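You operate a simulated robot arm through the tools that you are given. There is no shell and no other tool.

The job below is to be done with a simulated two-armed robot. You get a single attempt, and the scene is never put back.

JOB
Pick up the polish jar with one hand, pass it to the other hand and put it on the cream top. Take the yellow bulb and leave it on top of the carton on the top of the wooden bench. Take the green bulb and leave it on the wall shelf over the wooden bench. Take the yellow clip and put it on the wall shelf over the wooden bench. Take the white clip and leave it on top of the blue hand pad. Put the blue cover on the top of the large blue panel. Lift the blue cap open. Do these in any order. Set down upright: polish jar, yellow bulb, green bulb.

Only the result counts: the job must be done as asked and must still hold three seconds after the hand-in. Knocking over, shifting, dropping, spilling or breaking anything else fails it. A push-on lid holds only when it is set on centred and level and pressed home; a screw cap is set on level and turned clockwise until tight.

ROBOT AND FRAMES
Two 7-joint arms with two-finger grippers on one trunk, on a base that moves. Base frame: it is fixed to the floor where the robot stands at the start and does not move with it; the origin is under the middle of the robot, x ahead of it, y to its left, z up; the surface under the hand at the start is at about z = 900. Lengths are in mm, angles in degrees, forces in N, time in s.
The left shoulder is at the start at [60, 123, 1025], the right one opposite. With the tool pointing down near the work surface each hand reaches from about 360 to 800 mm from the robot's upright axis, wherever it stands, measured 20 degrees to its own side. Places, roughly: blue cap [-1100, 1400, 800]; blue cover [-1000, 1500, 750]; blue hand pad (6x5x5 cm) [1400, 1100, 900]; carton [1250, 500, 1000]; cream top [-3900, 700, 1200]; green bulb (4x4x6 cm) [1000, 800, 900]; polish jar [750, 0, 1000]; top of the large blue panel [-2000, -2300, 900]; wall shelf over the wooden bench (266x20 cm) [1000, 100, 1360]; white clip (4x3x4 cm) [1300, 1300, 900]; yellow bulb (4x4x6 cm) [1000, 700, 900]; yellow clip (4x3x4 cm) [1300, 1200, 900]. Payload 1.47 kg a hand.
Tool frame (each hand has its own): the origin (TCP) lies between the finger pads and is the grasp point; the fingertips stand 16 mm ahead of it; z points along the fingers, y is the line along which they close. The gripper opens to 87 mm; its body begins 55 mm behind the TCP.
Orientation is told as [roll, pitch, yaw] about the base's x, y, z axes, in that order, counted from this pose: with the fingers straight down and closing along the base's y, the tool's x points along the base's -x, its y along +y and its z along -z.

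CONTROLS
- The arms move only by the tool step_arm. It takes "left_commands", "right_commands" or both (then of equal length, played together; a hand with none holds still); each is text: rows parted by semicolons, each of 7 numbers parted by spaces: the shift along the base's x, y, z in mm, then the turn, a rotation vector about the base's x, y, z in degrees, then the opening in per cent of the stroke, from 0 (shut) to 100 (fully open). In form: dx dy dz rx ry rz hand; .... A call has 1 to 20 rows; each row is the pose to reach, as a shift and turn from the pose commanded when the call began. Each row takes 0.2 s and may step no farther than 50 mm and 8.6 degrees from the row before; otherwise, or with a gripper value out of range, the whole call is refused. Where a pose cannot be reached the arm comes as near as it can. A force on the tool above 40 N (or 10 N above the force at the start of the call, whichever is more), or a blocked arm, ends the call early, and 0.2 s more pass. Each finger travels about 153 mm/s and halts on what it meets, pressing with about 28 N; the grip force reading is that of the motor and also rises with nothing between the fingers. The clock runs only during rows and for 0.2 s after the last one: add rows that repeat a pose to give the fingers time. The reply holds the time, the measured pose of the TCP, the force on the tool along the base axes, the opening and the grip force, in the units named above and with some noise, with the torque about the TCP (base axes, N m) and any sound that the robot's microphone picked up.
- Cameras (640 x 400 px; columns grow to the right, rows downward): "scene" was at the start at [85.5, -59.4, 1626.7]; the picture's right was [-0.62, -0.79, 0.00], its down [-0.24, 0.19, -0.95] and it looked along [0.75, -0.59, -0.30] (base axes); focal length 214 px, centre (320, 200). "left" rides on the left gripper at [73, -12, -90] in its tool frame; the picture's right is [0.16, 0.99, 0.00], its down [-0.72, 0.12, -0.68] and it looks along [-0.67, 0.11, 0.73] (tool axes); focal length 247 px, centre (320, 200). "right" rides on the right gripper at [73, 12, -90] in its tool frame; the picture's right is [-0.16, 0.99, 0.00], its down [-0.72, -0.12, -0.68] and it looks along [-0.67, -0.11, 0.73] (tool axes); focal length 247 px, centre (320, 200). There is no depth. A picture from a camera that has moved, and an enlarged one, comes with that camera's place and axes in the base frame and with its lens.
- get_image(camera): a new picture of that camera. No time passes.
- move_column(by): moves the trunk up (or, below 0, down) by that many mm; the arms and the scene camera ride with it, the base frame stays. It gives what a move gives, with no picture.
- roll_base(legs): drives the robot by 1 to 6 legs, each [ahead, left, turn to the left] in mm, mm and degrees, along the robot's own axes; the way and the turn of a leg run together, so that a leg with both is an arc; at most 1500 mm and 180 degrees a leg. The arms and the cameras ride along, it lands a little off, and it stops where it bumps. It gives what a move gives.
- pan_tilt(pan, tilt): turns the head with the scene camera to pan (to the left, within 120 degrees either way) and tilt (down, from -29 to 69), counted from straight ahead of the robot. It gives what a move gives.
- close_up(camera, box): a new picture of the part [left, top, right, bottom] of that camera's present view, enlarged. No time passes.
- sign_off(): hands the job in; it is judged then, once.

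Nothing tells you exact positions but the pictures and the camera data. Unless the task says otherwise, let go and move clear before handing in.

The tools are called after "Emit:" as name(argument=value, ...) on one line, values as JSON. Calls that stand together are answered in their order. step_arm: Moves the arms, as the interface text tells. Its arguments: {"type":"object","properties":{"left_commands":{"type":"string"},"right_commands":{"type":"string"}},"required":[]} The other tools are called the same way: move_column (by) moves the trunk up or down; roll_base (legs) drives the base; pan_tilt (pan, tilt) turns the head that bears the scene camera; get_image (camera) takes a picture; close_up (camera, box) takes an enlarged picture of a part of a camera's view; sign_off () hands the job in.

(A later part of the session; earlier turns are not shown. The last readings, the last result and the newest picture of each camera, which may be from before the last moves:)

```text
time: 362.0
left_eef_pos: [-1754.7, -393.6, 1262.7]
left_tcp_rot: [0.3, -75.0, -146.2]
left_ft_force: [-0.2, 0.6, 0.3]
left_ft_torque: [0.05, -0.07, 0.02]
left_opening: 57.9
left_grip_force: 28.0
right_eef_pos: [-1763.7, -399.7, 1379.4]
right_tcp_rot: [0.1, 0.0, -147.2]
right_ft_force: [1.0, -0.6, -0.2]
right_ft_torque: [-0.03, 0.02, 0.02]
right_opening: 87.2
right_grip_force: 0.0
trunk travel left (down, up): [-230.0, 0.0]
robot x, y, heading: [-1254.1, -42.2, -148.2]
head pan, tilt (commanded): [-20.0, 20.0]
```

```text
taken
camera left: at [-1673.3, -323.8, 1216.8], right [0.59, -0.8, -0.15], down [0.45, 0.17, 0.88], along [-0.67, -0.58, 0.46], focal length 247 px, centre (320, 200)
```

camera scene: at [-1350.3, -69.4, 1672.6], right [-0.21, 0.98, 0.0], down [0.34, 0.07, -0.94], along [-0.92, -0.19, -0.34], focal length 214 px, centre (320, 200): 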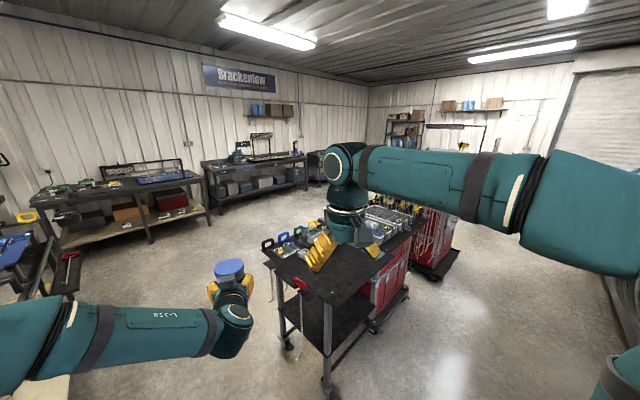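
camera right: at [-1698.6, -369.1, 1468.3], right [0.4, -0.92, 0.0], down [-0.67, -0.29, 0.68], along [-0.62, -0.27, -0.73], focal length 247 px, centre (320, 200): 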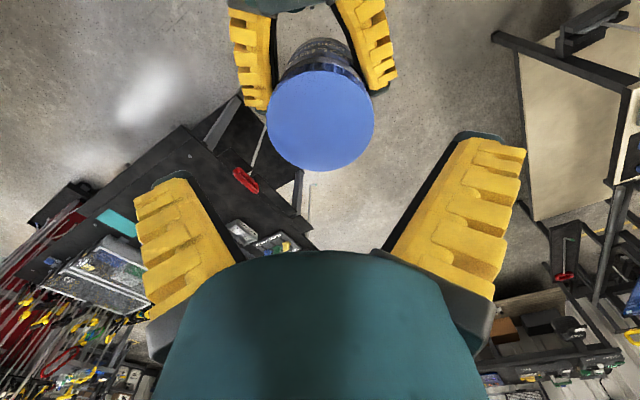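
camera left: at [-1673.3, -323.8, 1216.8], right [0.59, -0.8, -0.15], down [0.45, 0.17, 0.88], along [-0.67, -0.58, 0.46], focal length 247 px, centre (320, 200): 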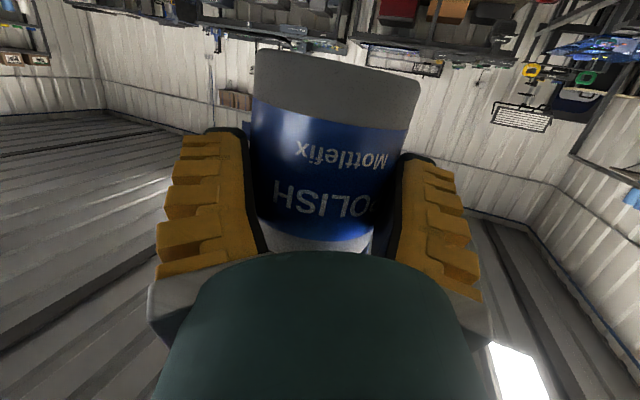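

Checking the geometry, the jar has not actually slipped; the axis and lid height are unchanged. I'll continue with the right hand hovering above, and drive along the car-side corridor.

Emit:
roll_base(legs=[[0, 0, -69.1], [1150, 0, 0]])

Emit:
get_image(camera="left")

Emit:
pan_tilt(pan=25, tilt=20)

Emit:
get_image(camera="scene")

```text
time: 371.0
left_eef_pos: [-2660.0, 1048.2, 1261.3]
left_tcp_rot: [0.2, -74.9, 143.3]
left_ft_force: [-0.9, 0.3, -0.2]
left_ft_torque: [-0.05, -0.07, 0.04]
left_opening: 57.2
left_grip_force: 27.8
right_eef_pos: [-2669.8, 1055.7, 1378.3]
right_tcp_rot: [0.1, -0.1, 142.0]
right_ft_force: [-0.3, -0.5, 0.2]
right_ft_torque: [-0.01, 0.02, 0.0]
right_opening: 86.9
right_grip_force: 0.0
trunk travel left (down, up): [-230.0, 0.0]
robot x, y, heading: [-2165.7, 688.2, 141.0]
head pan, tilt (commanded): [-20.0, 20.0]
```

```text
taken
camera left: at [-2569.0, 994.0, 1216.0], right [-0.56, -0.82, -0.15], down [0.31, -0.37, 0.88], along [-0.77, 0.44, 0.46], focal length 247 px, centre (320, 200)
```

left: 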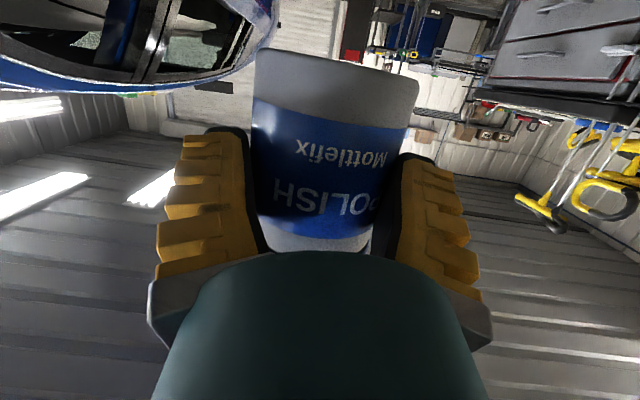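

```text
time: 372.1
left_eef_pos: [-2661.2, 1047.5, 1263.1]
left_tcp_rot: [0.1, -74.8, 143.3]
left_ft_force: [0.6, 0.0, -0.7]
left_ft_torque: [-0.06, -0.05, 0.02]
left_opening: 56.9
left_grip_force: 28.0
right_eef_pos: [-2670.4, 1055.8, 1378.7]
right_tcp_rot: [0.0, 0.0, 142.0]
right_ft_force: [0.2, 0.1, -1.1]
right_ft_torque: [0.0, -0.01, 0.03]
right_opening: 86.9
right_grip_force: 0.1
trunk travel left (down, up): [-230.0, 0.0]
robot x, y, heading: [-2162.1, 689.5, 141.1]
head pan, tilt (commanded): [25.0, 20.0]
```

```text
taken
camera scene: at [-2260.1, 716.2, 1672.6], right [0.24, 0.97, 0.0], down [0.33, -0.08, -0.94], along [-0.91, 0.23, -0.34], focal length 214 px, centre (320, 200)
```

scene: 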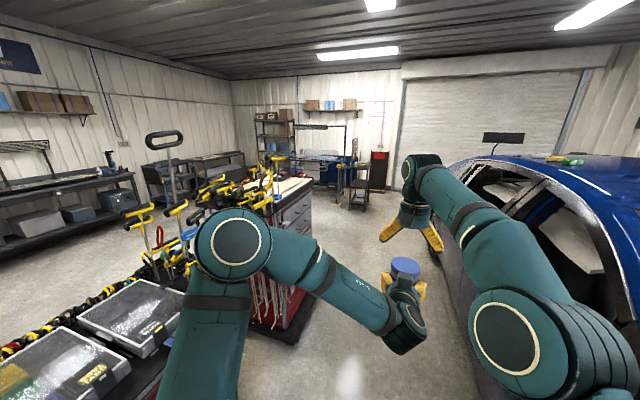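

Emit:
close_up(camera="scene", box=[210, 140, 350, 240])

```text
4.00 times, centred on (280, 190) of scene
camera zoom: at [-2260.1, 716.2, 1672.6], right [0.24, 0.97, 0.0], down [0.33, -0.08, -0.94], along [-0.91, 0.23, -0.34], focal length 858 px, centre (480, 240)
```

zoom: 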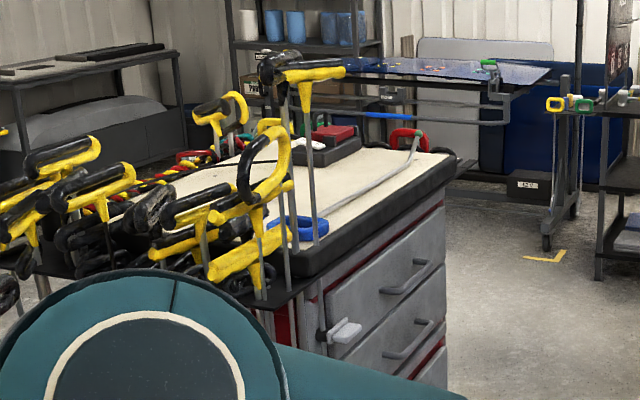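

The chest top shows a grey rod with a blue handle lying about 100 mm inside the drawer-side edge, and a red case behind it. I'll check the car-side clearance before manoeuvring.

Emit:
pan_tilt(pan=-35, tilt=30)

Emit:
get_image(camera="scene")

Emit:
pan_tilt(pan=5, tilt=35)

Emit:
get_image(camera="scene")

```text
time: 373.4
left_eef_pos: [-2662.1, 1047.8, 1262.2]
left_tcp_rot: [0.1, -74.9, 143.3]
left_ft_force: [-1.4, 0.2, 0.1]
left_ft_torque: [-0.08, -0.07, 0.01]
left_opening: 57.0
left_grip_force: 28.1
right_eef_pos: [-2669.8, 1054.8, 1379.5]
right_tcp_rot: [0.0, 0.0, 142.0]
right_ft_force: [-0.5, 0.4, -0.8]
right_ft_torque: [-0.01, -0.03, -0.02]
right_opening: 87.2
right_grip_force: 0.1
trunk travel left (down, up): [-230.0, 0.0]
robot x, y, heading: [-2164.6, 687.9, 140.8]
head pan, tilt (commanded): [-35.0, 30.0]
```

```text
taken
camera scene: at [-2194.6, 780.5, 1656.6], right [0.96, 0.28, 0.0], down [0.14, -0.48, -0.87], along [-0.24, 0.83, -0.5], focal length 214 px, centre (320, 200)
```

scene: 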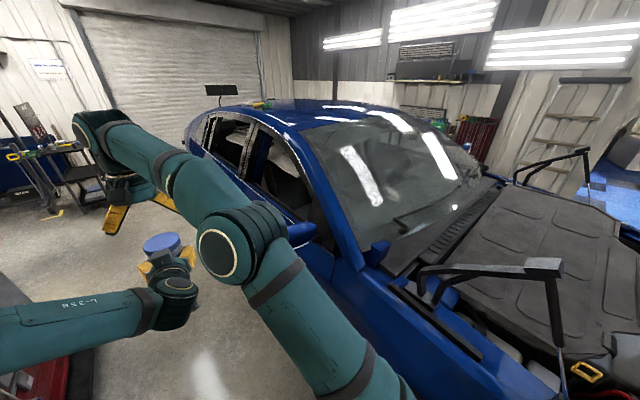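

```text
time: 374.5
left_eef_pos: [-2661.1, 1048.5, 1261.3]
left_tcp_rot: [0.1, -74.9, 143.2]
left_ft_force: [0.2, 0.1, -0.1]
left_ft_torque: [-0.02, -0.08, -0.02]
left_opening: 56.7
left_grip_force: 28.0
right_eef_pos: [-2669.3, 1055.7, 1379.1]
right_tcp_rot: [0.1, 0.0, 142.0]
right_ft_force: [0.2, -0.2, 0.0]
right_ft_torque: [-0.01, 0.0, 0.03]
right_opening: 86.9
right_grip_force: 0.2
trunk travel left (down, up): [-230.0, 0.0]
robot x, y, heading: [-2162.4, 686.9, 141.0]
head pan, tilt (commanded): [5.0, 35.0]
```

```text
taken
camera scene: at [-2242.6, 742.8, 1648.8], right [0.56, 0.83, 0.0], down [0.48, -0.32, -0.82], along [-0.68, 0.46, -0.57], focal length 214 px, centre (320, 200)
```

scene: 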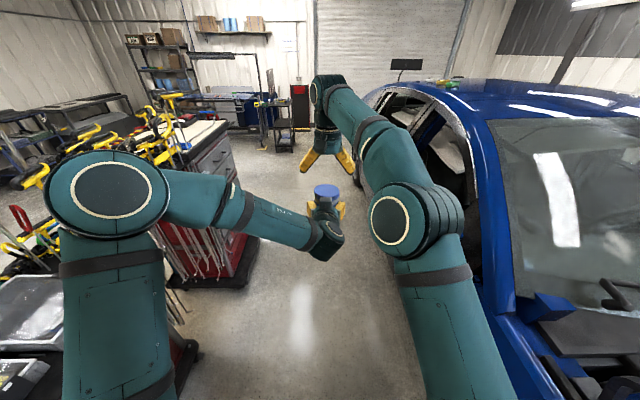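

The corridor leaves about 165 mm to the car mirror on my right and 800 mm to the chest on my left, so straight ahead is fine. I'll advance in two parts.

Emit:
roll_base(legs=[[780, 30, 0]])

Emit:
get_image(camera="scene")

Emit:
get_image(camera="left")

```text
time: 378.7
left_eef_pos: [-3293.4, 1498.7, 1262.6]
left_tcp_rot: [0.0, -74.9, 144.1]
left_ft_force: [-0.4, 0.3, -0.7]
left_ft_torque: [-0.06, -0.07, 0.02]
left_opening: 56.7
left_grip_force: 27.7
right_eef_pos: [-3301.3, 1506.9, 1379.0]
right_tcp_rot: [0.0, 0.0, 142.8]
right_ft_force: [-0.6, 0.5, 0.2]
right_ft_torque: [-0.01, 0.02, 0.02]
right_opening: 87.2
right_grip_force: 0.1
trunk travel left (down, up): [-230.0, 0.0]
robot x, y, heading: [-2786.2, 1146.3, 141.9]
head pan, tilt (commanded): [5.0, 35.0]
```

```text
taken
camera scene: at [-2869.5, 1200.7, 1648.8], right [0.55, 0.84, 0.0], down [0.48, -0.31, -0.82], along [-0.69, 0.45, -0.57], focal length 214 px, centre (320, 200)
```

scene: 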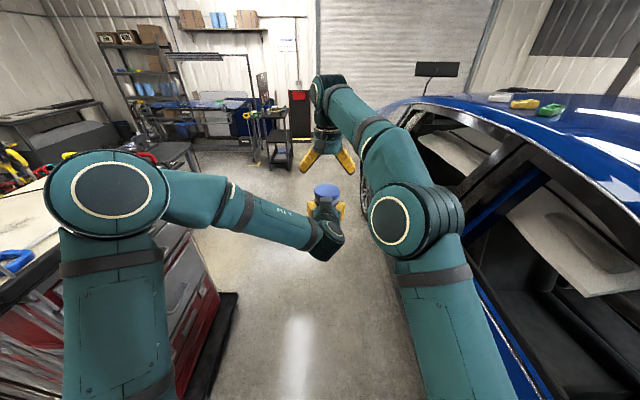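

```text
taken
camera left: at [-3199.8, 1446.2, 1216.0], right [-0.54, -0.83, -0.15], down [0.31, -0.37, 0.88], along [-0.78, 0.43, 0.46], focal length 247 px, centre (320, 200)
```

left: 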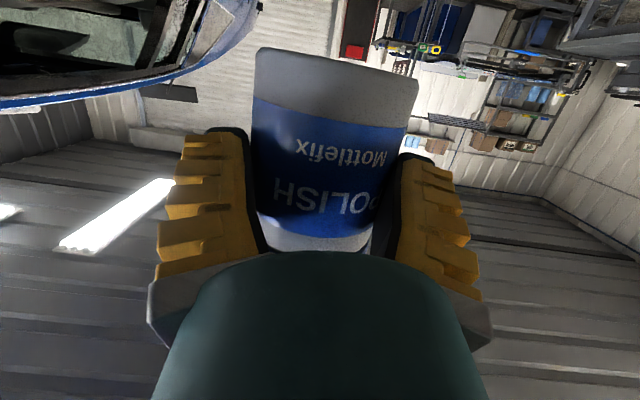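

Emit:
roll_base(legs=[[796, 0, 0]])

Emit:
get_image(camera="scene")

Emit:
pan_tilt(pan=70, tilt=30)

Emit:
get_image(camera="scene")

```text
time: 383.0
left_eef_pos: [-3920.7, 1979.4, 1262.1]
left_tcp_rot: [0.1, -74.9, 144.7]
left_ft_force: [-0.3, -0.6, -0.3]
left_ft_torque: [-0.09, -0.08, -0.01]
left_opening: 56.1
left_grip_force: 28.2
right_eef_pos: [-3931.9, 1985.6, 1378.5]
right_tcp_rot: [0.0, 0.1, 143.3]
right_ft_force: [0.5, 0.4, -1.1]
right_ft_torque: [-0.02, 0.01, -0.01]
right_opening: 87.0
right_grip_force: 0.1
trunk travel left (down, up): [-230.0, 0.0]
robot x, y, heading: [-3414.7, 1632.0, 142.3]
head pan, tilt (commanded): [5.0, 35.0]
```

```text
taken
camera scene: at [-3496.1, 1685.3, 1648.8], right [0.54, 0.84, 0.0], down [0.48, -0.31, -0.82], along [-0.69, 0.44, -0.57], focal length 214 px, centre (320, 200)
```

scene: 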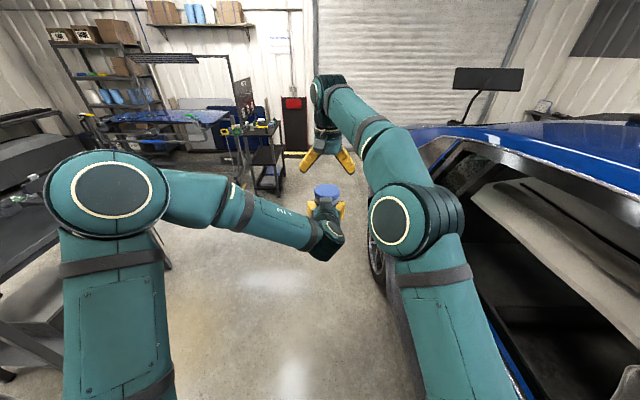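

```text
time: 384.3
left_eef_pos: [-3922.2, 1979.5, 1262.4]
left_tcp_rot: [0.1, -75.0, 144.6]
left_ft_force: [0.0, -0.1, 0.3]
left_ft_torque: [-0.05, -0.07, 0.01]
left_opening: 56.3
left_grip_force: 27.7
right_eef_pos: [-3930.9, 1986.3, 1379.5]
right_tcp_rot: [0.0, 0.1, 143.5]
right_ft_force: [-0.3, -0.3, -0.6]
right_ft_torque: [-0.03, -0.01, 0.0]
right_opening: 87.2
right_grip_force: 0.1
trunk travel left (down, up): [-230.0, 0.0]
robot x, y, heading: [-3415.2, 1636.3, 142.5]
head pan, tilt (commanded): [70.0, 30.0]
```

```text
taken
camera scene: at [-3497.9, 1589.3, 1656.6], right [-0.54, 0.84, 0.0], down [0.42, 0.27, -0.87], along [-0.73, -0.46, -0.5], focal length 214 px, centre (320, 200)
```

scene: 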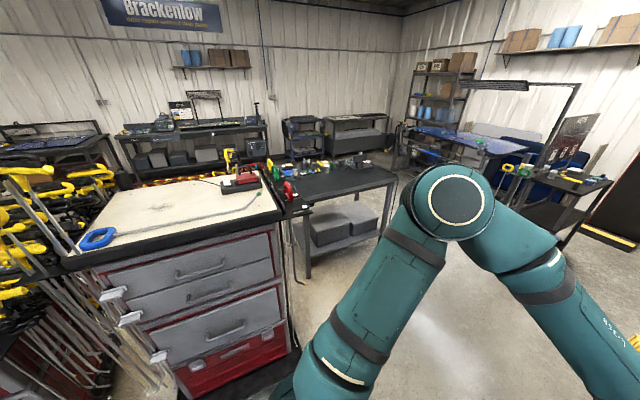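

Emit:
close_up(camera="scene", box=[60, 150, 320, 280])

```text
2.46 times, centred on (190, 215) of scene
camera zoom: at [-3497.9, 1589.3, 1656.6], right [-0.54, 0.84, 0.0], down [0.42, 0.27, -0.87], along [-0.73, -0.46, -0.5], focal length 528 px, centre (640, 163)
```

zoom: 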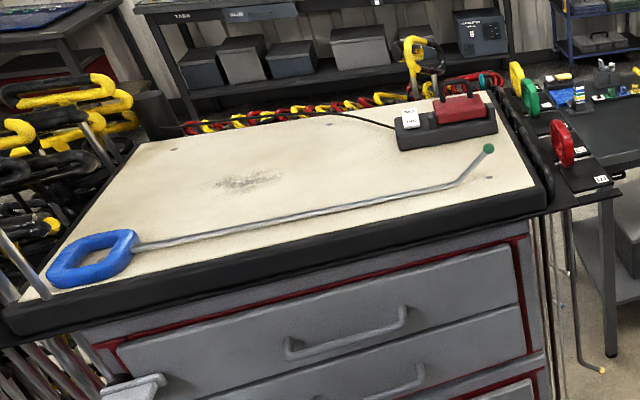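

Now I can see the cream top clearly. A long grey rod with a blue handle lies near the drawer edge, bending inward before the right end, which leaves a free corner spot. The target is about 553 mm along and 52 mm inside the front edge. First I'll move the right hand clear, then turn to face the chest.

Emit:
step_arm(right_commands="15 20 10 0 0 0 100; 40 45 15 0 0 0 100; 80 55 20 0 0 0 100; 125 58 25 0 0 0 100; 170 60 30 0 0 0 100; 215 60 35 0 0 0 100; 258 61 40 0 0 0 100; 298 61 40 0 0 0 100")

Emit:
roll_base(legs=[[0, 0, 93.6]])

Emit:
pan_tilt(pan=0, tilt=30)

Emit:
get_image(camera="scene")

Emit:
get_image(camera="left")

```text
time: 386.1
left_eef_pos: [-3919.7, 1978.4, 1263.3]
left_tcp_rot: [0.2, -74.9, 144.5]
left_ft_force: [0.0, -0.5, 0.3]
left_ft_torque: [-0.02, -0.07, 0.01]
left_opening: 56.2
left_grip_force: 27.6
right_eef_pos: [-3632.5, 2048.9, 1418.3]
right_tcp_rot: [0.1, -0.2, 143.5]
right_ft_force: [-0.3, -0.4, -0.8]
right_ft_torque: [-0.01, 0.0, 0.01]
right_opening: 87.0
right_grip_force: 0.1
trunk travel left (down, up): [-230.0, 0.0]
robot x, y, heading: [-3416.9, 1631.1, 142.6]
head pan, tilt (commanded): [70.0, 30.0]
```

```text
time: 390.4
left_eef_pos: [-3738.6, 1113.0, 1263.2]
left_tcp_rot: [0.1, -74.9, -123.0]
left_ft_force: [0.3, -0.8, -0.6]
left_ft_torque: [0.08, -0.01, 0.02]
left_opening: 55.6
left_grip_force: 27.8
right_eef_pos: [-3822.0, 1398.0, 1418.8]
right_tcp_rot: [0.0, 0.0, -124.1]
right_ft_force: [-0.7, 0.4, 0.3]
right_ft_torque: [-0.02, 0.04, 0.0]
right_opening: 87.0
right_grip_force: 0.1
trunk travel left (down, up): [-230.0, 0.0]
robot x, y, heading: [-3416.9, 1631.9, -125.1]
head pan, tilt (commanded): [70.0, 30.0]
```

```text
time: 391.9
left_eef_pos: [-3737.9, 1112.6, 1261.9]
left_tcp_rot: [0.1, -75.0, -123.0]
left_ft_force: [0.8, 0.5, -0.3]
left_ft_torque: [0.09, -0.08, -0.02]
left_opening: 55.3
left_grip_force: 28.1
right_eef_pos: [-3821.8, 1397.6, 1418.8]
right_tcp_rot: [0.0, 0.0, -124.1]
right_ft_force: [0.3, 0.8, 0.7]
right_ft_torque: [0.0, 0.01, -0.01]
right_opening: 86.9
right_grip_force: 0.0
trunk travel left (down, up): [-230.0, 0.0]
robot x, y, heading: [-3418.4, 1630.2, -125.3]
head pan, tilt (commanded): [0.0, 30.0]
```

```text
taken
camera scene: at [-3471.2, 1548.9, 1656.6], right [-0.82, 0.57, 0.0], down [0.29, 0.41, -0.87], along [-0.5, -0.71, -0.5], focal length 214 px, centre (320, 200)
```

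scene: 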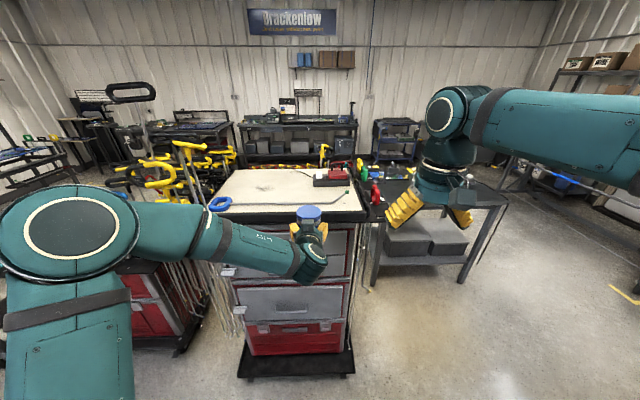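

```text
taken
camera left: at [-3691.5, 1207.9, 1216.0], right [0.85, -0.5, -0.15], down [0.35, 0.33, 0.88], along [-0.39, -0.8, 0.46], focal length 247 px, centre (320, 200)
```

left: 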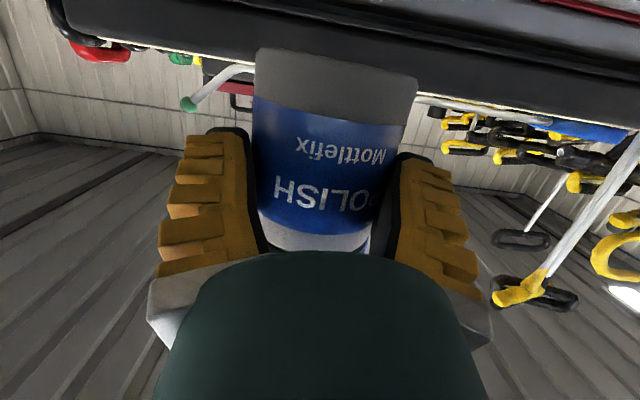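

Emit:
close_up(camera="scene", box=[200, 150, 400, 275])

```text
3.20 times, centred on (300, 212) of scene
camera zoom: at [-3471.2, 1548.9, 1656.6], right [-0.82, 0.57, 0.0], down [0.29, 0.41, -0.87], along [-0.5, -0.71, -0.5], focal length 686 px, centre (384, 160)
```

zoom: 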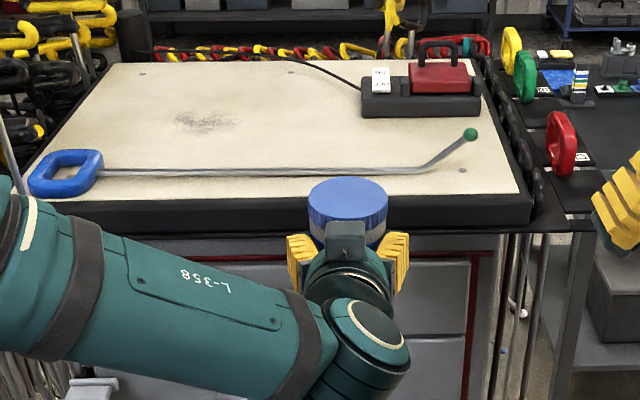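

Emit:
roll_base(legs=[[150, -164, 0]])

Emit:
close_up(camera="scene", box=[180, 150, 420, 300])

Emit:
get_image(camera="left")

```text
time: 393.9
left_eef_pos: [-3954.1, 1087.6, 1265.6]
left_tcp_rot: [0.0, -75.2, -122.5]
left_ft_force: [5.9, 7.5, 13.1]
left_ft_torque: [0.21, -0.09, -0.01]
left_opening: 70.7
left_grip_force: 27.9
right_eef_pos: [-4039.6, 1371.8, 1419.7]
right_tcp_rot: [0.0, -0.1, -123.7]
right_ft_force: [-0.2, -0.4, 0.2]
right_ft_torque: [-0.02, -0.05, -0.03]
right_opening: 87.2
right_grip_force: 0.0
trunk travel left (down, up): [-230.0, 0.0]
robot x, y, heading: [-3636.1, 1607.4, -124.7]
head pan, tilt (commanded): [0.0, 30.0]
```

```text
2.67 times, centred on (300, 225) of scene
camera zoom: at [-3689.0, 1526.0, 1656.9], right [-0.82, 0.57, 0.0], down [0.28, 0.41, -0.87], along [-0.49, -0.71, -0.5], focal length 572 px, centre (373, 133)
```

zoom: 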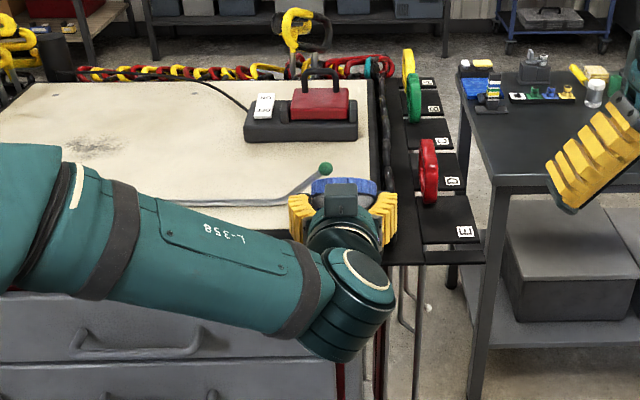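

```text
taken
camera left: at [-3908.0, 1182.7, 1218.2], right [0.86, -0.5, -0.15], down [0.35, 0.34, 0.87], along [-0.38, -0.8, 0.46], focal length 247 px, centre (320, 200)
```

left: 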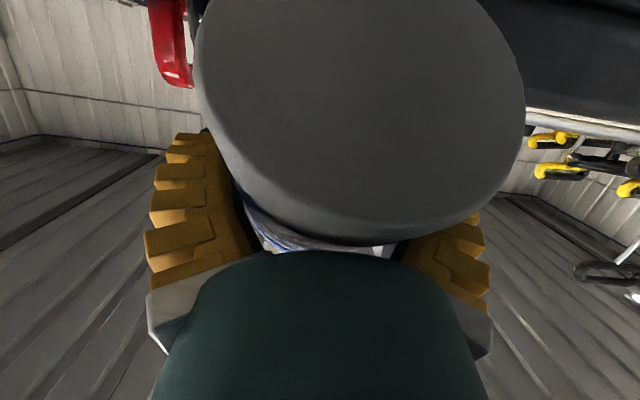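

The chest rim was higher than I judged: the jar's base touched it and tilted in the grip, though it is still firmly pinched. I'll back straight off immediately to free space.

Emit:
roll_base(legs=[[-200, 0, 0]])

Emit:
get_image(camera="left")

Emit:
close_up(camera="scene", box=[180, 130, 420, 300])

Emit:
get_image(camera="right")

```text
time: 395.5
left_eef_pos: [-3841.9, 1246.3, 1263.4]
left_tcp_rot: [0.1, -75.0, -122.2]
left_ft_force: [-0.2, -0.6, -4.5]
left_ft_torque: [-0.04, 0.02, 0.02]
left_opening: 70.6
left_grip_force: 28.1
right_eef_pos: [-3926.3, 1530.6, 1419.0]
right_tcp_rot: [-0.1, 0.0, -123.5]
right_ft_force: [0.4, 0.5, 0.1]
right_ft_torque: [-0.02, 0.02, -0.01]
right_opening: 87.1
right_grip_force: 0.1
trunk travel left (down, up): [-230.0, 0.0]
robot x, y, heading: [-3523.4, 1769.8, -124.6]
head pan, tilt (commanded): [0.0, 30.0]
```

```text
taken
camera left: at [-3795.0, 1342.4, 1217.0], right [0.86, -0.49, -0.15], down [0.35, 0.34, 0.87], along [-0.38, -0.8, 0.46], focal length 247 px, centre (320, 200)
```

left: 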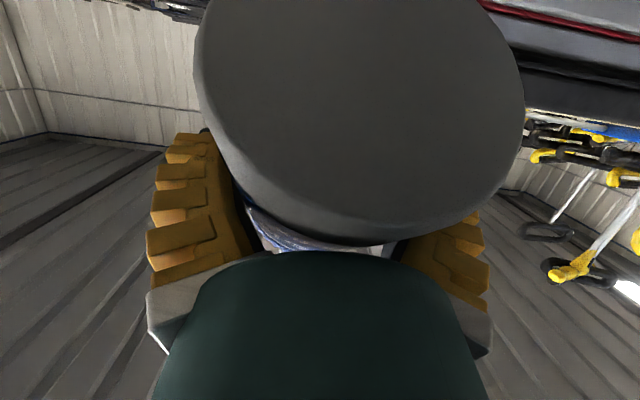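

```text
2.35 times, centred on (300, 215) of scene
camera zoom: at [-3577.8, 1685.9, 1656.6], right [-0.82, 0.57, 0.0], down [0.28, 0.41, -0.87], along [-0.49, -0.71, -0.5], focal length 505 px, centre (367, 165)
```

zoom: 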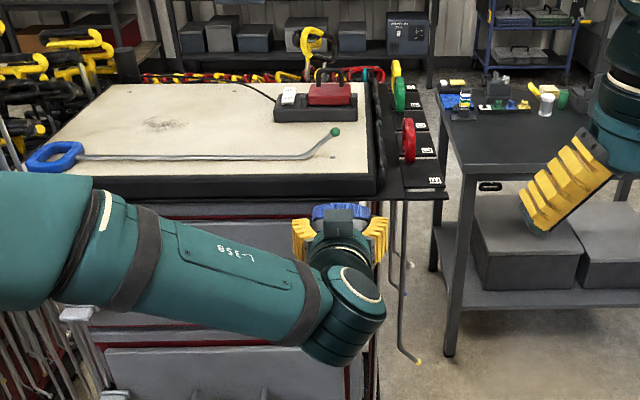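

```text
taken
camera right: at [-3878.2, 1585.0, 1507.5], right [0.74, -0.68, 0.0], down [-0.5, -0.54, 0.68], along [-0.46, -0.5, -0.73], focal length 247 px, centre (320, 200)
```

right: 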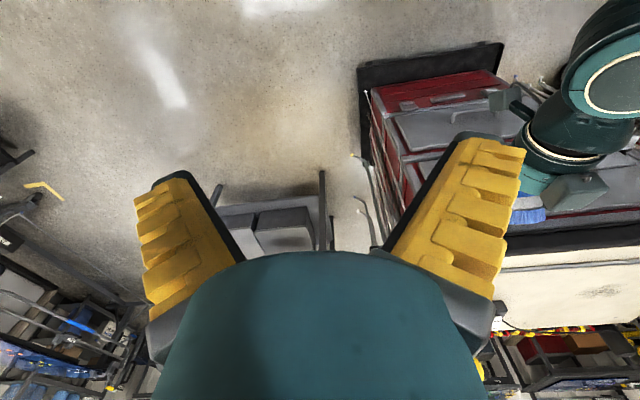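

Free again; the rod and other tools on the chest are undisturbed. The jar is rotated forward in the left pinch, so I'll bring the right hand above it to see and re-grip it.

Emit:
step_arm(right_commands="8 -40 0 0 0 0 100; 16 -79 0 0 0 0 100; 24 -119 0 0 0 0 100; 32 -158 0 0 0 0 100; 40 -198 0 0 0 0 100; 47 -238 0 0 0 0 100; 55 -277 0 0 0 0 100; 63 -317 0 0 0 0 100; 63 -317 0 0 0 0 100")

Emit:
get_image(camera="right")

Emit:
close_up(camera="right", box=[220, 0, 420, 200])

Emit:
close_up(camera="scene", box=[260, 180, 380, 280])

```text
time: 397.5
left_eef_pos: [-3842.1, 1244.8, 1264.4]
left_tcp_rot: [-0.1, -74.8, -122.0]
left_ft_force: [1.9, -1.8, -5.2]
left_ft_torque: [-0.04, 0.08, -0.02]
left_opening: 70.5
left_grip_force: 27.9
right_eef_pos: [-3865.8, 1241.0, 1397.1]
right_tcp_rot: [0.0, 0.1, -123.5]
right_ft_force: [0.3, -0.5, -0.3]
right_ft_torque: [0.06, -0.01, 0.02]
right_opening: 87.0
right_grip_force: 0.0
right hand out of reach, approached as far as the arm can: row 8, 9
trunk travel left (down, up): [-230.0, 0.0]
robot x, y, heading: [-3521.2, 1772.4, -124.4]
head pan, tilt (commanded): [0.0, 30.0]
```

```text
taken
camera right: at [-3816.3, 1294.7, 1486.2], right [0.74, -0.68, 0.0], down [-0.5, -0.54, 0.68], along [-0.46, -0.5, -0.73], focal length 247 px, centre (320, 200)
```

right: 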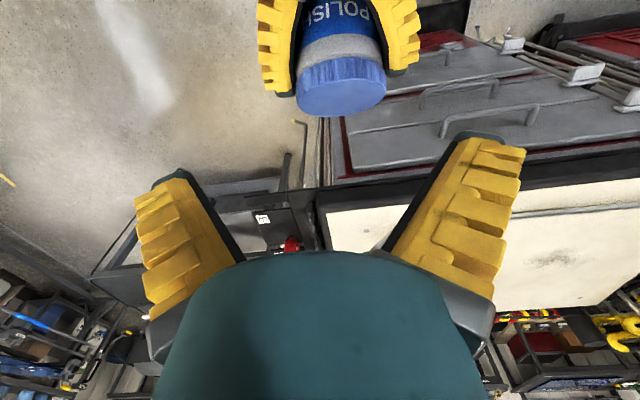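

```text
2.00 times, centred on (320, 100) of right
camera zoom: at [-3816.3, 1294.7, 1486.2], right [0.74, -0.68, 0.0], down [-0.5, -0.54, 0.68], along [-0.46, -0.5, -0.73], focal length 494 px, centre (320, 400)
```

zoom: 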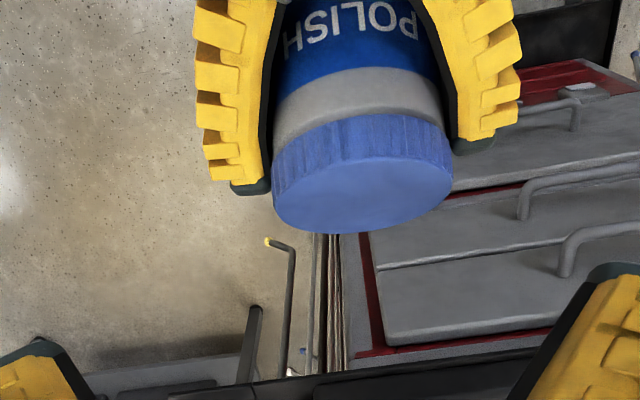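

```text
4.00 times, centred on (320, 230) of scene
camera zoom: at [-3578.0, 1683.0, 1656.4], right [-0.82, 0.57, 0.0], down [0.28, 0.41, -0.87], along [-0.49, -0.71, -0.5], focal length 858 px, centre (320, 80)
```

zoom: 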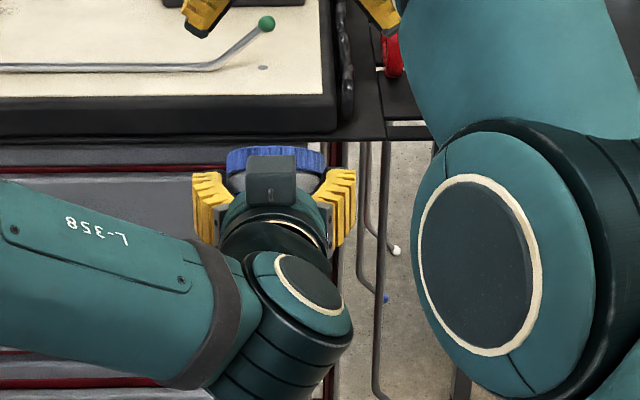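

The jar is tilted about 45° forward and pinched near its neck. I'll use the closed right fingertips to nudge the lid's upper edge back towards me, which should rotate the jar upright in the left pinch.

Emit:
step_arm(right_commands="3 -6 0 0 0 0 70; 6 -13 0 0 0 0 40; 8 -19 0 0 0 0 10; 8 -19 0 0 0 0 0; 8 -19 -30 0 0 0 0; 8 -19 -60 0 0 0 0; 8 -19 -60 0 0 0 0")

Emit:
get_image(camera="right")

Emit:
close_up(camera="right", box=[220, 20, 420, 220])

```text
time: 399.1
left_eef_pos: [-3841.5, 1247.0, 1264.0]
left_tcp_rot: [0.0, -75.0, -122.3]
left_ft_force: [0.9, 0.6, -4.9]
left_ft_torque: [-0.01, 0.03, 0.01]
left_opening: 70.4
left_grip_force: 27.7
right_eef_pos: [-3856.8, 1228.8, 1334.6]
right_tcp_rot: [0.2, 0.0, -123.5]
right_ft_force: [0.1, 1.2, 0.4]
right_ft_torque: [-0.02, -0.03, 0.02]
right_opening: 0.0
right_grip_force: 28.3
right hand out of reach, approached as far as the arm can: row 2, 3, 4
trunk travel left (down, up): [-230.0, 0.0]
robot x, y, heading: [-3523.4, 1772.2, -124.4]
head pan, tilt (commanded): [0.0, 30.0]
```

```text
taken
camera right: at [-3809.4, 1282.5, 1423.0], right [0.74, -0.68, 0.0], down [-0.5, -0.54, 0.68], along [-0.46, -0.5, -0.73], focal length 247 px, centre (320, 200)
```

right: 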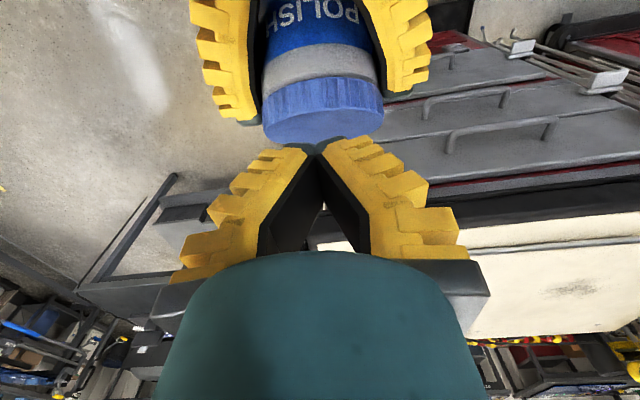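

```text
2.00 times, centred on (320, 120) of right
camera zoom: at [-3809.4, 1282.5, 1423.0], right [0.74, -0.68, 0.0], down [-0.5, -0.54, 0.68], along [-0.46, -0.5, -0.73], focal length 494 px, centre (320, 360)
```

zoom: 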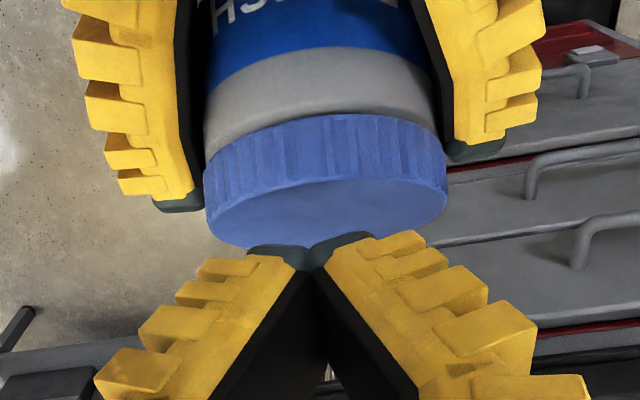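

Emit:
step_arm(right_commands="-3 -5 -10 0 0 0 0; -3 -5 -20 0 0 0 0; -3 -5 -28 0 0 0 0; -3 -5 -28 0 0 0 0")

Emit:
close_up(camera="right", box=[220, 40, 420, 240])

Emit:
close_up(camera="scene", box=[260, 180, 380, 280])

```text
time: 400.1
left_eef_pos: [-3841.9, 1248.0, 1263.2]
left_tcp_rot: [-0.1, -75.0, -122.3]
left_ft_force: [-0.7, -0.5, -4.5]
left_ft_torque: [-0.02, 0.02, -0.02]
left_opening: 70.1
left_grip_force: 27.6
right_eef_pos: [-3860.9, 1223.1, 1307.0]
right_tcp_rot: [0.1, 0.1, -123.5]
right_ft_force: [-0.6, -0.3, -0.4]
right_ft_torque: [-0.01, 0.0, 0.0]
right_opening: 0.1
right_grip_force: 27.3
trunk travel left (down, up): [-230.0, 0.0]
robot x, y, heading: [-3525.8, 1770.6, -124.5]
head pan, tilt (commanded): [0.0, 30.0]
```

```text
2.00 times, centred on (320, 140) of right
camera zoom: at [-3812.5, 1276.5, 1396.1], right [0.74, -0.68, 0.0], down [-0.5, -0.54, 0.68], along [-0.46, -0.5, -0.73], focal length 494 px, centre (320, 320)
```

zoom: 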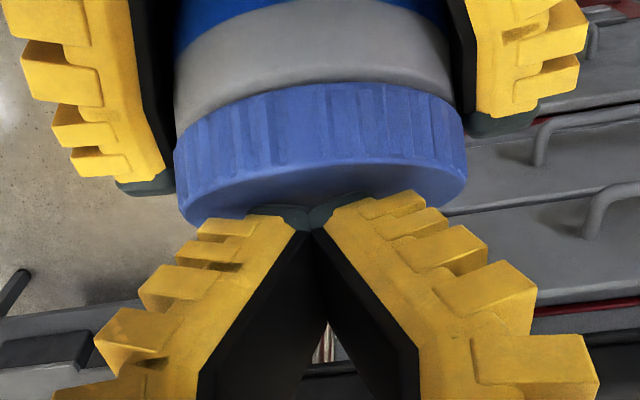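

```text
4.00 times, centred on (320, 230) of scene
camera zoom: at [-3578.2, 1685.6, 1656.6], right [-0.82, 0.57, 0.0], down [0.28, 0.41, -0.87], along [-0.49, -0.71, -0.5], focal length 858 px, centre (320, 80)
```

zoom: 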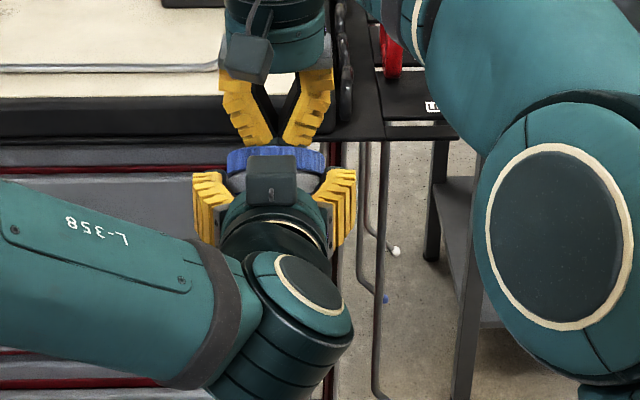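

Emit:
step_arm(right_commands="2.7 4.2 0 0 0 0 0; 5.3 8.5 0 0 0 0 0; 8 12.7 0 0 0 0 0; 10.6 17 0 0 0 0 0; 10.6 17 0 0 0 0 0")

Emit:
close_up(camera="right", box=[220, 40, 420, 240])

Emit:
get_image(camera="left")

```text
time: 401.3
left_eef_pos: [-3842.3, 1246.2, 1262.1]
left_tcp_rot: [0.0, -75.1, -122.2]
left_ft_force: [4.1, 5.1, -6.4]
left_ft_torque: [-0.2, 0.15, -0.01]
left_opening: 66.7
left_grip_force: 28.1
right_eef_pos: [-3849.6, 1238.0, 1307.6]
right_tcp_rot: [0.0, -0.1, -123.5]
right_ft_force: [-2.9, -5.8, 1.8]
right_ft_torque: [-0.08, 0.04, -0.01]
right_opening: 6.0
right_grip_force: 27.7
trunk travel left (down, up): [-230.0, 0.0]
robot x, y, heading: [-3520.4, 1773.9, -124.6]
head pan, tilt (commanded): [0.0, 30.0]
```

```text
2.00 times, centred on (320, 140) of right
camera zoom: at [-3801.5, 1292.7, 1397.4], right [0.74, -0.68, 0.0], down [-0.5, -0.54, 0.68], along [-0.46, -0.5, -0.73], focal length 494 px, centre (320, 320)
```

zoom: 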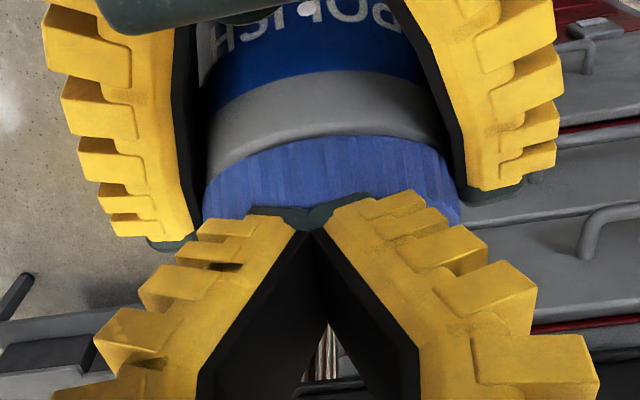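

```text
taken
camera left: at [-3795.3, 1342.0, 1216.4], right [0.86, -0.49, -0.15], down [0.35, 0.34, 0.88], along [-0.38, -0.8, 0.46], focal length 247 px, centre (320, 200)
```

left: 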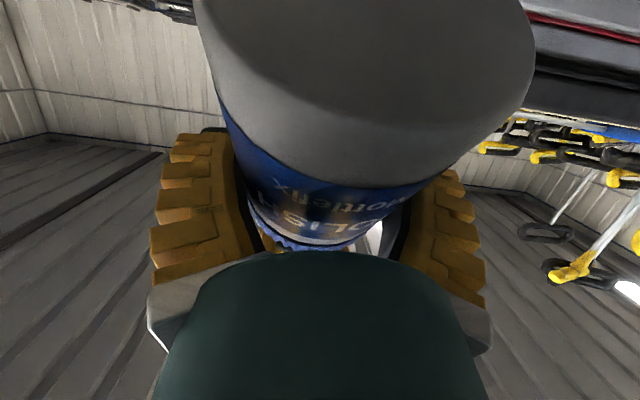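

It is rotating back upright. I'll continue in small steps.

Emit:
step_arm(right_commands="2.7 4.2 -1 0 0 0 0; 5.3 8.5 -2 0 0 0 0; 5.3 8.5 -2 0 0 0 0")

Emit:
close_up(camera="right", box=[220, 40, 420, 240])

Emit:
get_image(camera="left")

```text
time: 402.1
left_eef_pos: [-3841.7, 1246.8, 1262.1]
left_tcp_rot: [0.0, -75.0, -122.2]
left_ft_force: [3.6, 8.1, -9.1]
left_ft_torque: [-0.33, 0.14, -0.01]
left_opening: 66.4
left_grip_force: 27.7
right_eef_pos: [-3845.0, 1247.0, 1307.4]
right_tcp_rot: [0.0, 0.0, -123.5]
right_ft_force: [-3.1, -7.5, 5.1]
right_ft_torque: [-0.05, 0.01, 0.03]
right_opening: 6.1
right_grip_force: 27.7
trunk travel left (down, up): [-230.0, 0.0]
robot x, y, heading: [-3525.3, 1768.0, -124.5]
head pan, tilt (commanded): [0.0, 30.0]
```

```text
2.00 times, centred on (320, 140) of right
camera zoom: at [-3796.6, 1301.1, 1395.7], right [0.74, -0.68, 0.0], down [-0.5, -0.54, 0.68], along [-0.46, -0.5, -0.73], focal length 494 px, centre (320, 320)
```

zoom: 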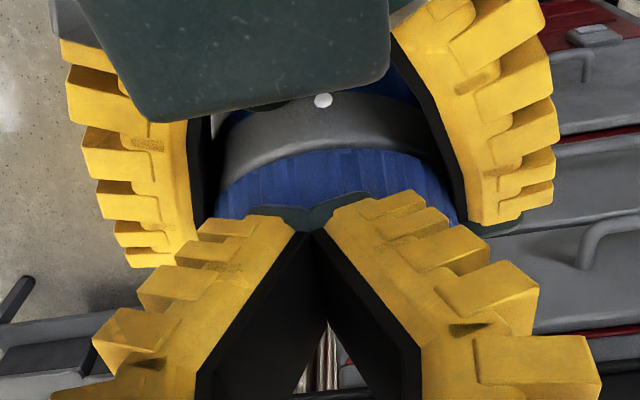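

```text
taken
camera left: at [-3795.3, 1342.1, 1216.6], right [0.86, -0.49, -0.15], down [0.35, 0.34, 0.88], along [-0.38, -0.8, 0.46], focal length 247 px, centre (320, 200)
```

left: 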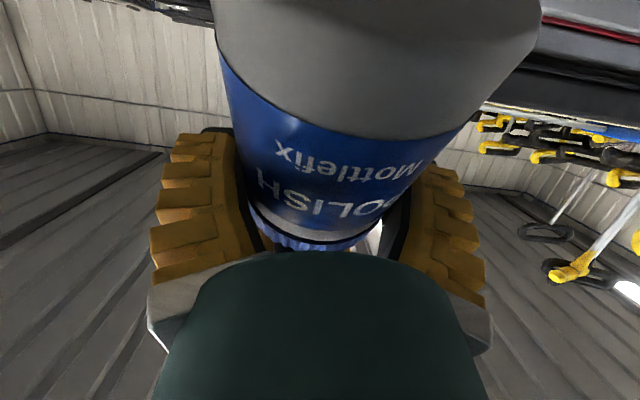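

Emit:
step_arm(right_commands="2.7 4.2 0 0 0 0 0; 5.3 8.5 0 0 0 0 0; 5.3 8.5 0 0 0 0 0")

Emit:
get_image(camera="left")

Emit:
get_image(camera="right")

```text
time: 402.9
left_eef_pos: [-3841.2, 1246.8, 1263.3]
left_tcp_rot: [-0.2, -75.1, -122.1]
left_ft_force: [-1.2, -2.2, -5.6]
left_ft_torque: [-0.01, 0.02, -0.02]
left_opening: 65.4
left_grip_force: 27.6
right_eef_pos: [-3838.4, 1256.1, 1304.7]
right_tcp_rot: [0.0, 0.2, -123.4]
right_ft_force: [2.2, 1.8, 1.0]
right_ft_torque: [0.01, 0.01, 0.03]
right_opening: 0.1
right_grip_force: 28.2
trunk travel left (down, up): [-230.0, 0.0]
robot x, y, heading: [-3520.9, 1772.2, -124.4]
head pan, tilt (commanded): [0.0, 30.0]
```

```text
taken
camera left: at [-3795.5, 1341.5, 1217.2], right [0.86, -0.49, -0.15], down [0.35, 0.34, 0.87], along [-0.38, -0.8, 0.46], focal length 247 px, centre (320, 200)
```

left: 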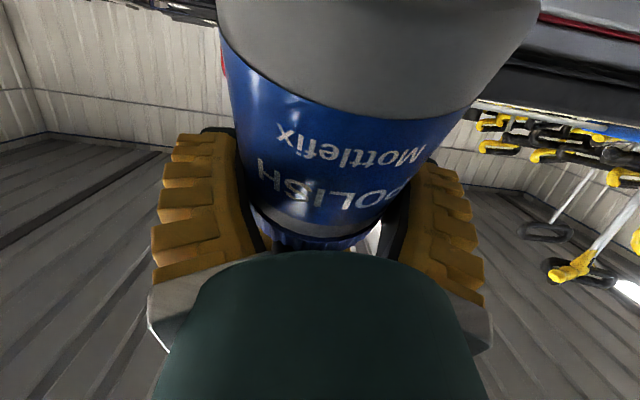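

```text
taken
camera right: at [-3790.7, 1310.5, 1394.4], right [0.74, -0.68, 0.0], down [-0.5, -0.54, 0.68], along [-0.46, -0.5, -0.73], focal length 247 px, centre (320, 200)
```

right: 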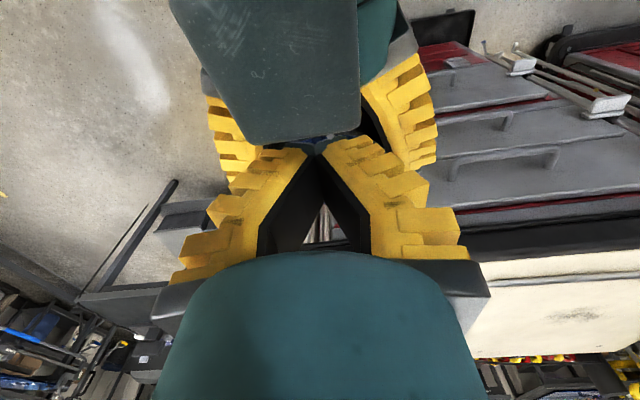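

Emit:
step_arm(right_commands="0 0 30 0 0 0 0; 0 0 70 0 0 0 0; -10 -17 80 0 0 0 0; -10 -17 80 0 0 0 0")

Emit:
get_image(camera="right")

Emit:
close_up(camera="scene", box=[260, 180, 380, 280])

```text
time: 403.9
left_eef_pos: [-3840.9, 1247.1, 1263.6]
left_tcp_rot: [0.0, -75.2, -122.1]
left_ft_force: [0.2, 0.6, -5.8]
left_ft_torque: [0.01, 0.01, 0.01]
left_opening: 65.0
left_grip_force: 28.1
right_eef_pos: [-3850.0, 1238.8, 1387.3]
right_tcp_rot: [0.0, 0.0, -123.6]
right_ft_force: [-0.2, 1.3, 0.0]
right_ft_torque: [-0.02, 0.0, -0.01]
right_opening: 0.0
right_grip_force: 28.4
trunk travel left (down, up): [-230.0, 0.0]
robot x, y, heading: [-3521.1, 1770.7, -124.2]
head pan, tilt (commanded): [0.0, 30.0]
```

```text
taken
camera right: at [-3801.3, 1292.5, 1477.4], right [0.74, -0.68, 0.0], down [-0.5, -0.54, 0.68], along [-0.46, -0.5, -0.73], focal length 247 px, centre (320, 200)
```

right: 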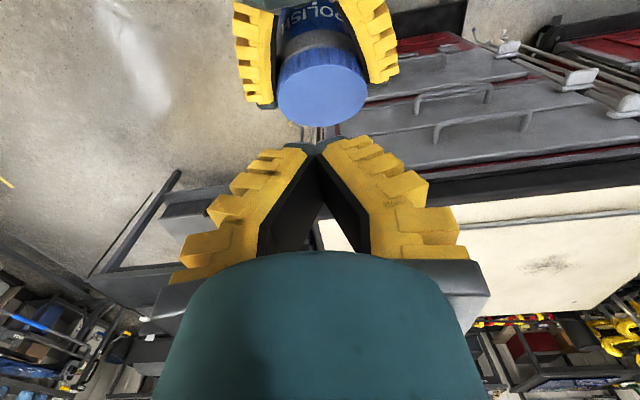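

```text
4.00 times, centred on (320, 230) of scene
camera zoom: at [-3577.7, 1687.0, 1656.7], right [-0.82, 0.57, 0.0], down [0.28, 0.41, -0.87], along [-0.49, -0.71, -0.5], focal length 858 px, centre (320, 80)
```

zoom: 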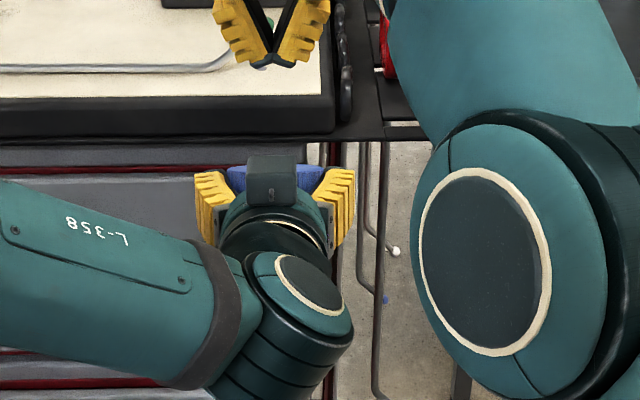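

Emit:
close_up(camera="right", box=[220, 0, 420, 150])

```text
2.67 times, centred on (320, 75) of right
camera zoom: at [-3801.3, 1292.5, 1477.4], right [0.74, -0.68, 0.0], down [-0.5, -0.54, 0.68], along [-0.46, -0.5, -0.73], focal length 659 px, centre (320, 533)
```

zoom: 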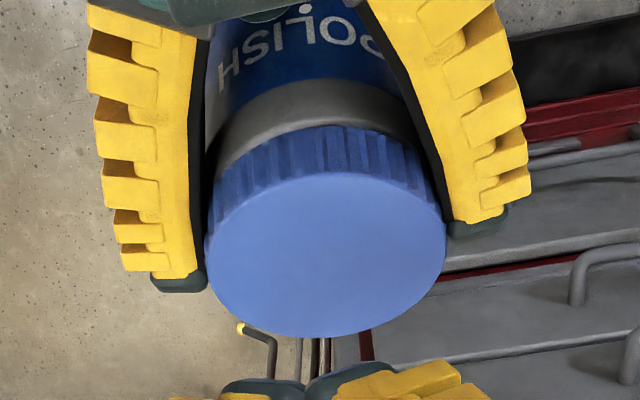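

The jar is now only about 26° off vertical and hangs from the lid in the left hand. Laterally it's already in line with the target spot. I'll move the right hand out to the side and yaw it so its camera watches the jar from the right.

Emit:
step_arm(right_commands="0 0 15 0 0 0 0; -23 19 25 0 0 7.8 0; -46 38 33 0 0 15.6 0; -70 58 33 0 0 23.4 0; -93 77 33 0 0 31.2 0; -116 96 33 0 0 39 0; -139 115 33 0 0 46.8 0; -163 135 33 0 0 54.6 0; -186 154 33 0 0 62.4 0; -209 173 33 0 0 70 0; -209 173 33 0 0 70 0")

Emit:
get_image(camera="right")

Emit:
get_image(camera="left")

```text
time: 406.3
left_eef_pos: [-3841.3, 1246.5, 1262.7]
left_tcp_rot: [-0.1, -74.9, -122.1]
left_ft_force: [0.7, 0.2, -5.2]
left_ft_torque: [-0.03, 0.03, 0.0]
left_opening: 65.4
left_grip_force: 27.4
right_eef_pos: [-4059.7, 1411.0, 1421.5]
right_tcp_rot: [0.0, 0.0, -53.3]
right_ft_force: [0.2, -1.0, -0.1]
right_ft_torque: [0.0, 0.02, 0.0]
right_opening: 0.0
right_grip_force: 28.3
trunk travel left (down, up): [-230.0, 0.0]
robot x, y, heading: [-3526.0, 1772.5, -124.7]
head pan, tilt (commanded): [0.0, 30.0]
```

```text
taken
camera right: at [-4095.5, 1476.4, 1510.7], right [0.89, 0.46, 0.0], down [0.34, -0.65, 0.68], along [0.31, -0.6, -0.73], focal length 247 px, centre (320, 200)
```

right: 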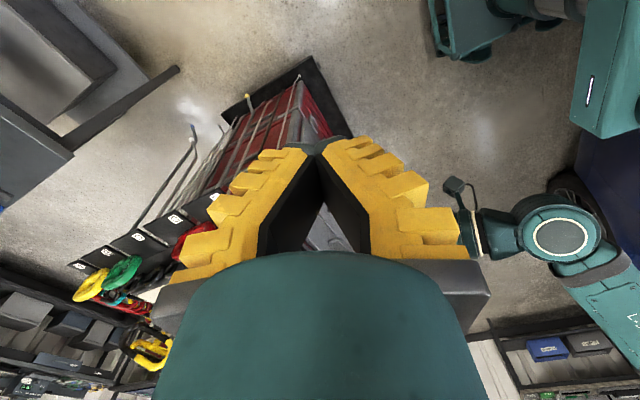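

```text
taken
camera left: at [-3794.7, 1341.7, 1216.8], right [0.86, -0.49, -0.15], down [0.35, 0.34, 0.88], along [-0.38, -0.8, 0.46], focal length 247 px, centre (320, 200)
```

left: 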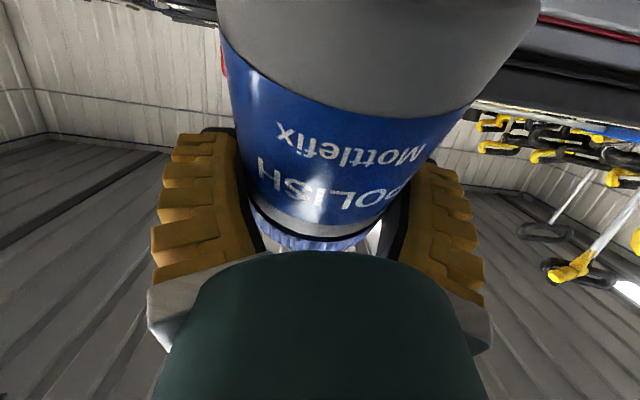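

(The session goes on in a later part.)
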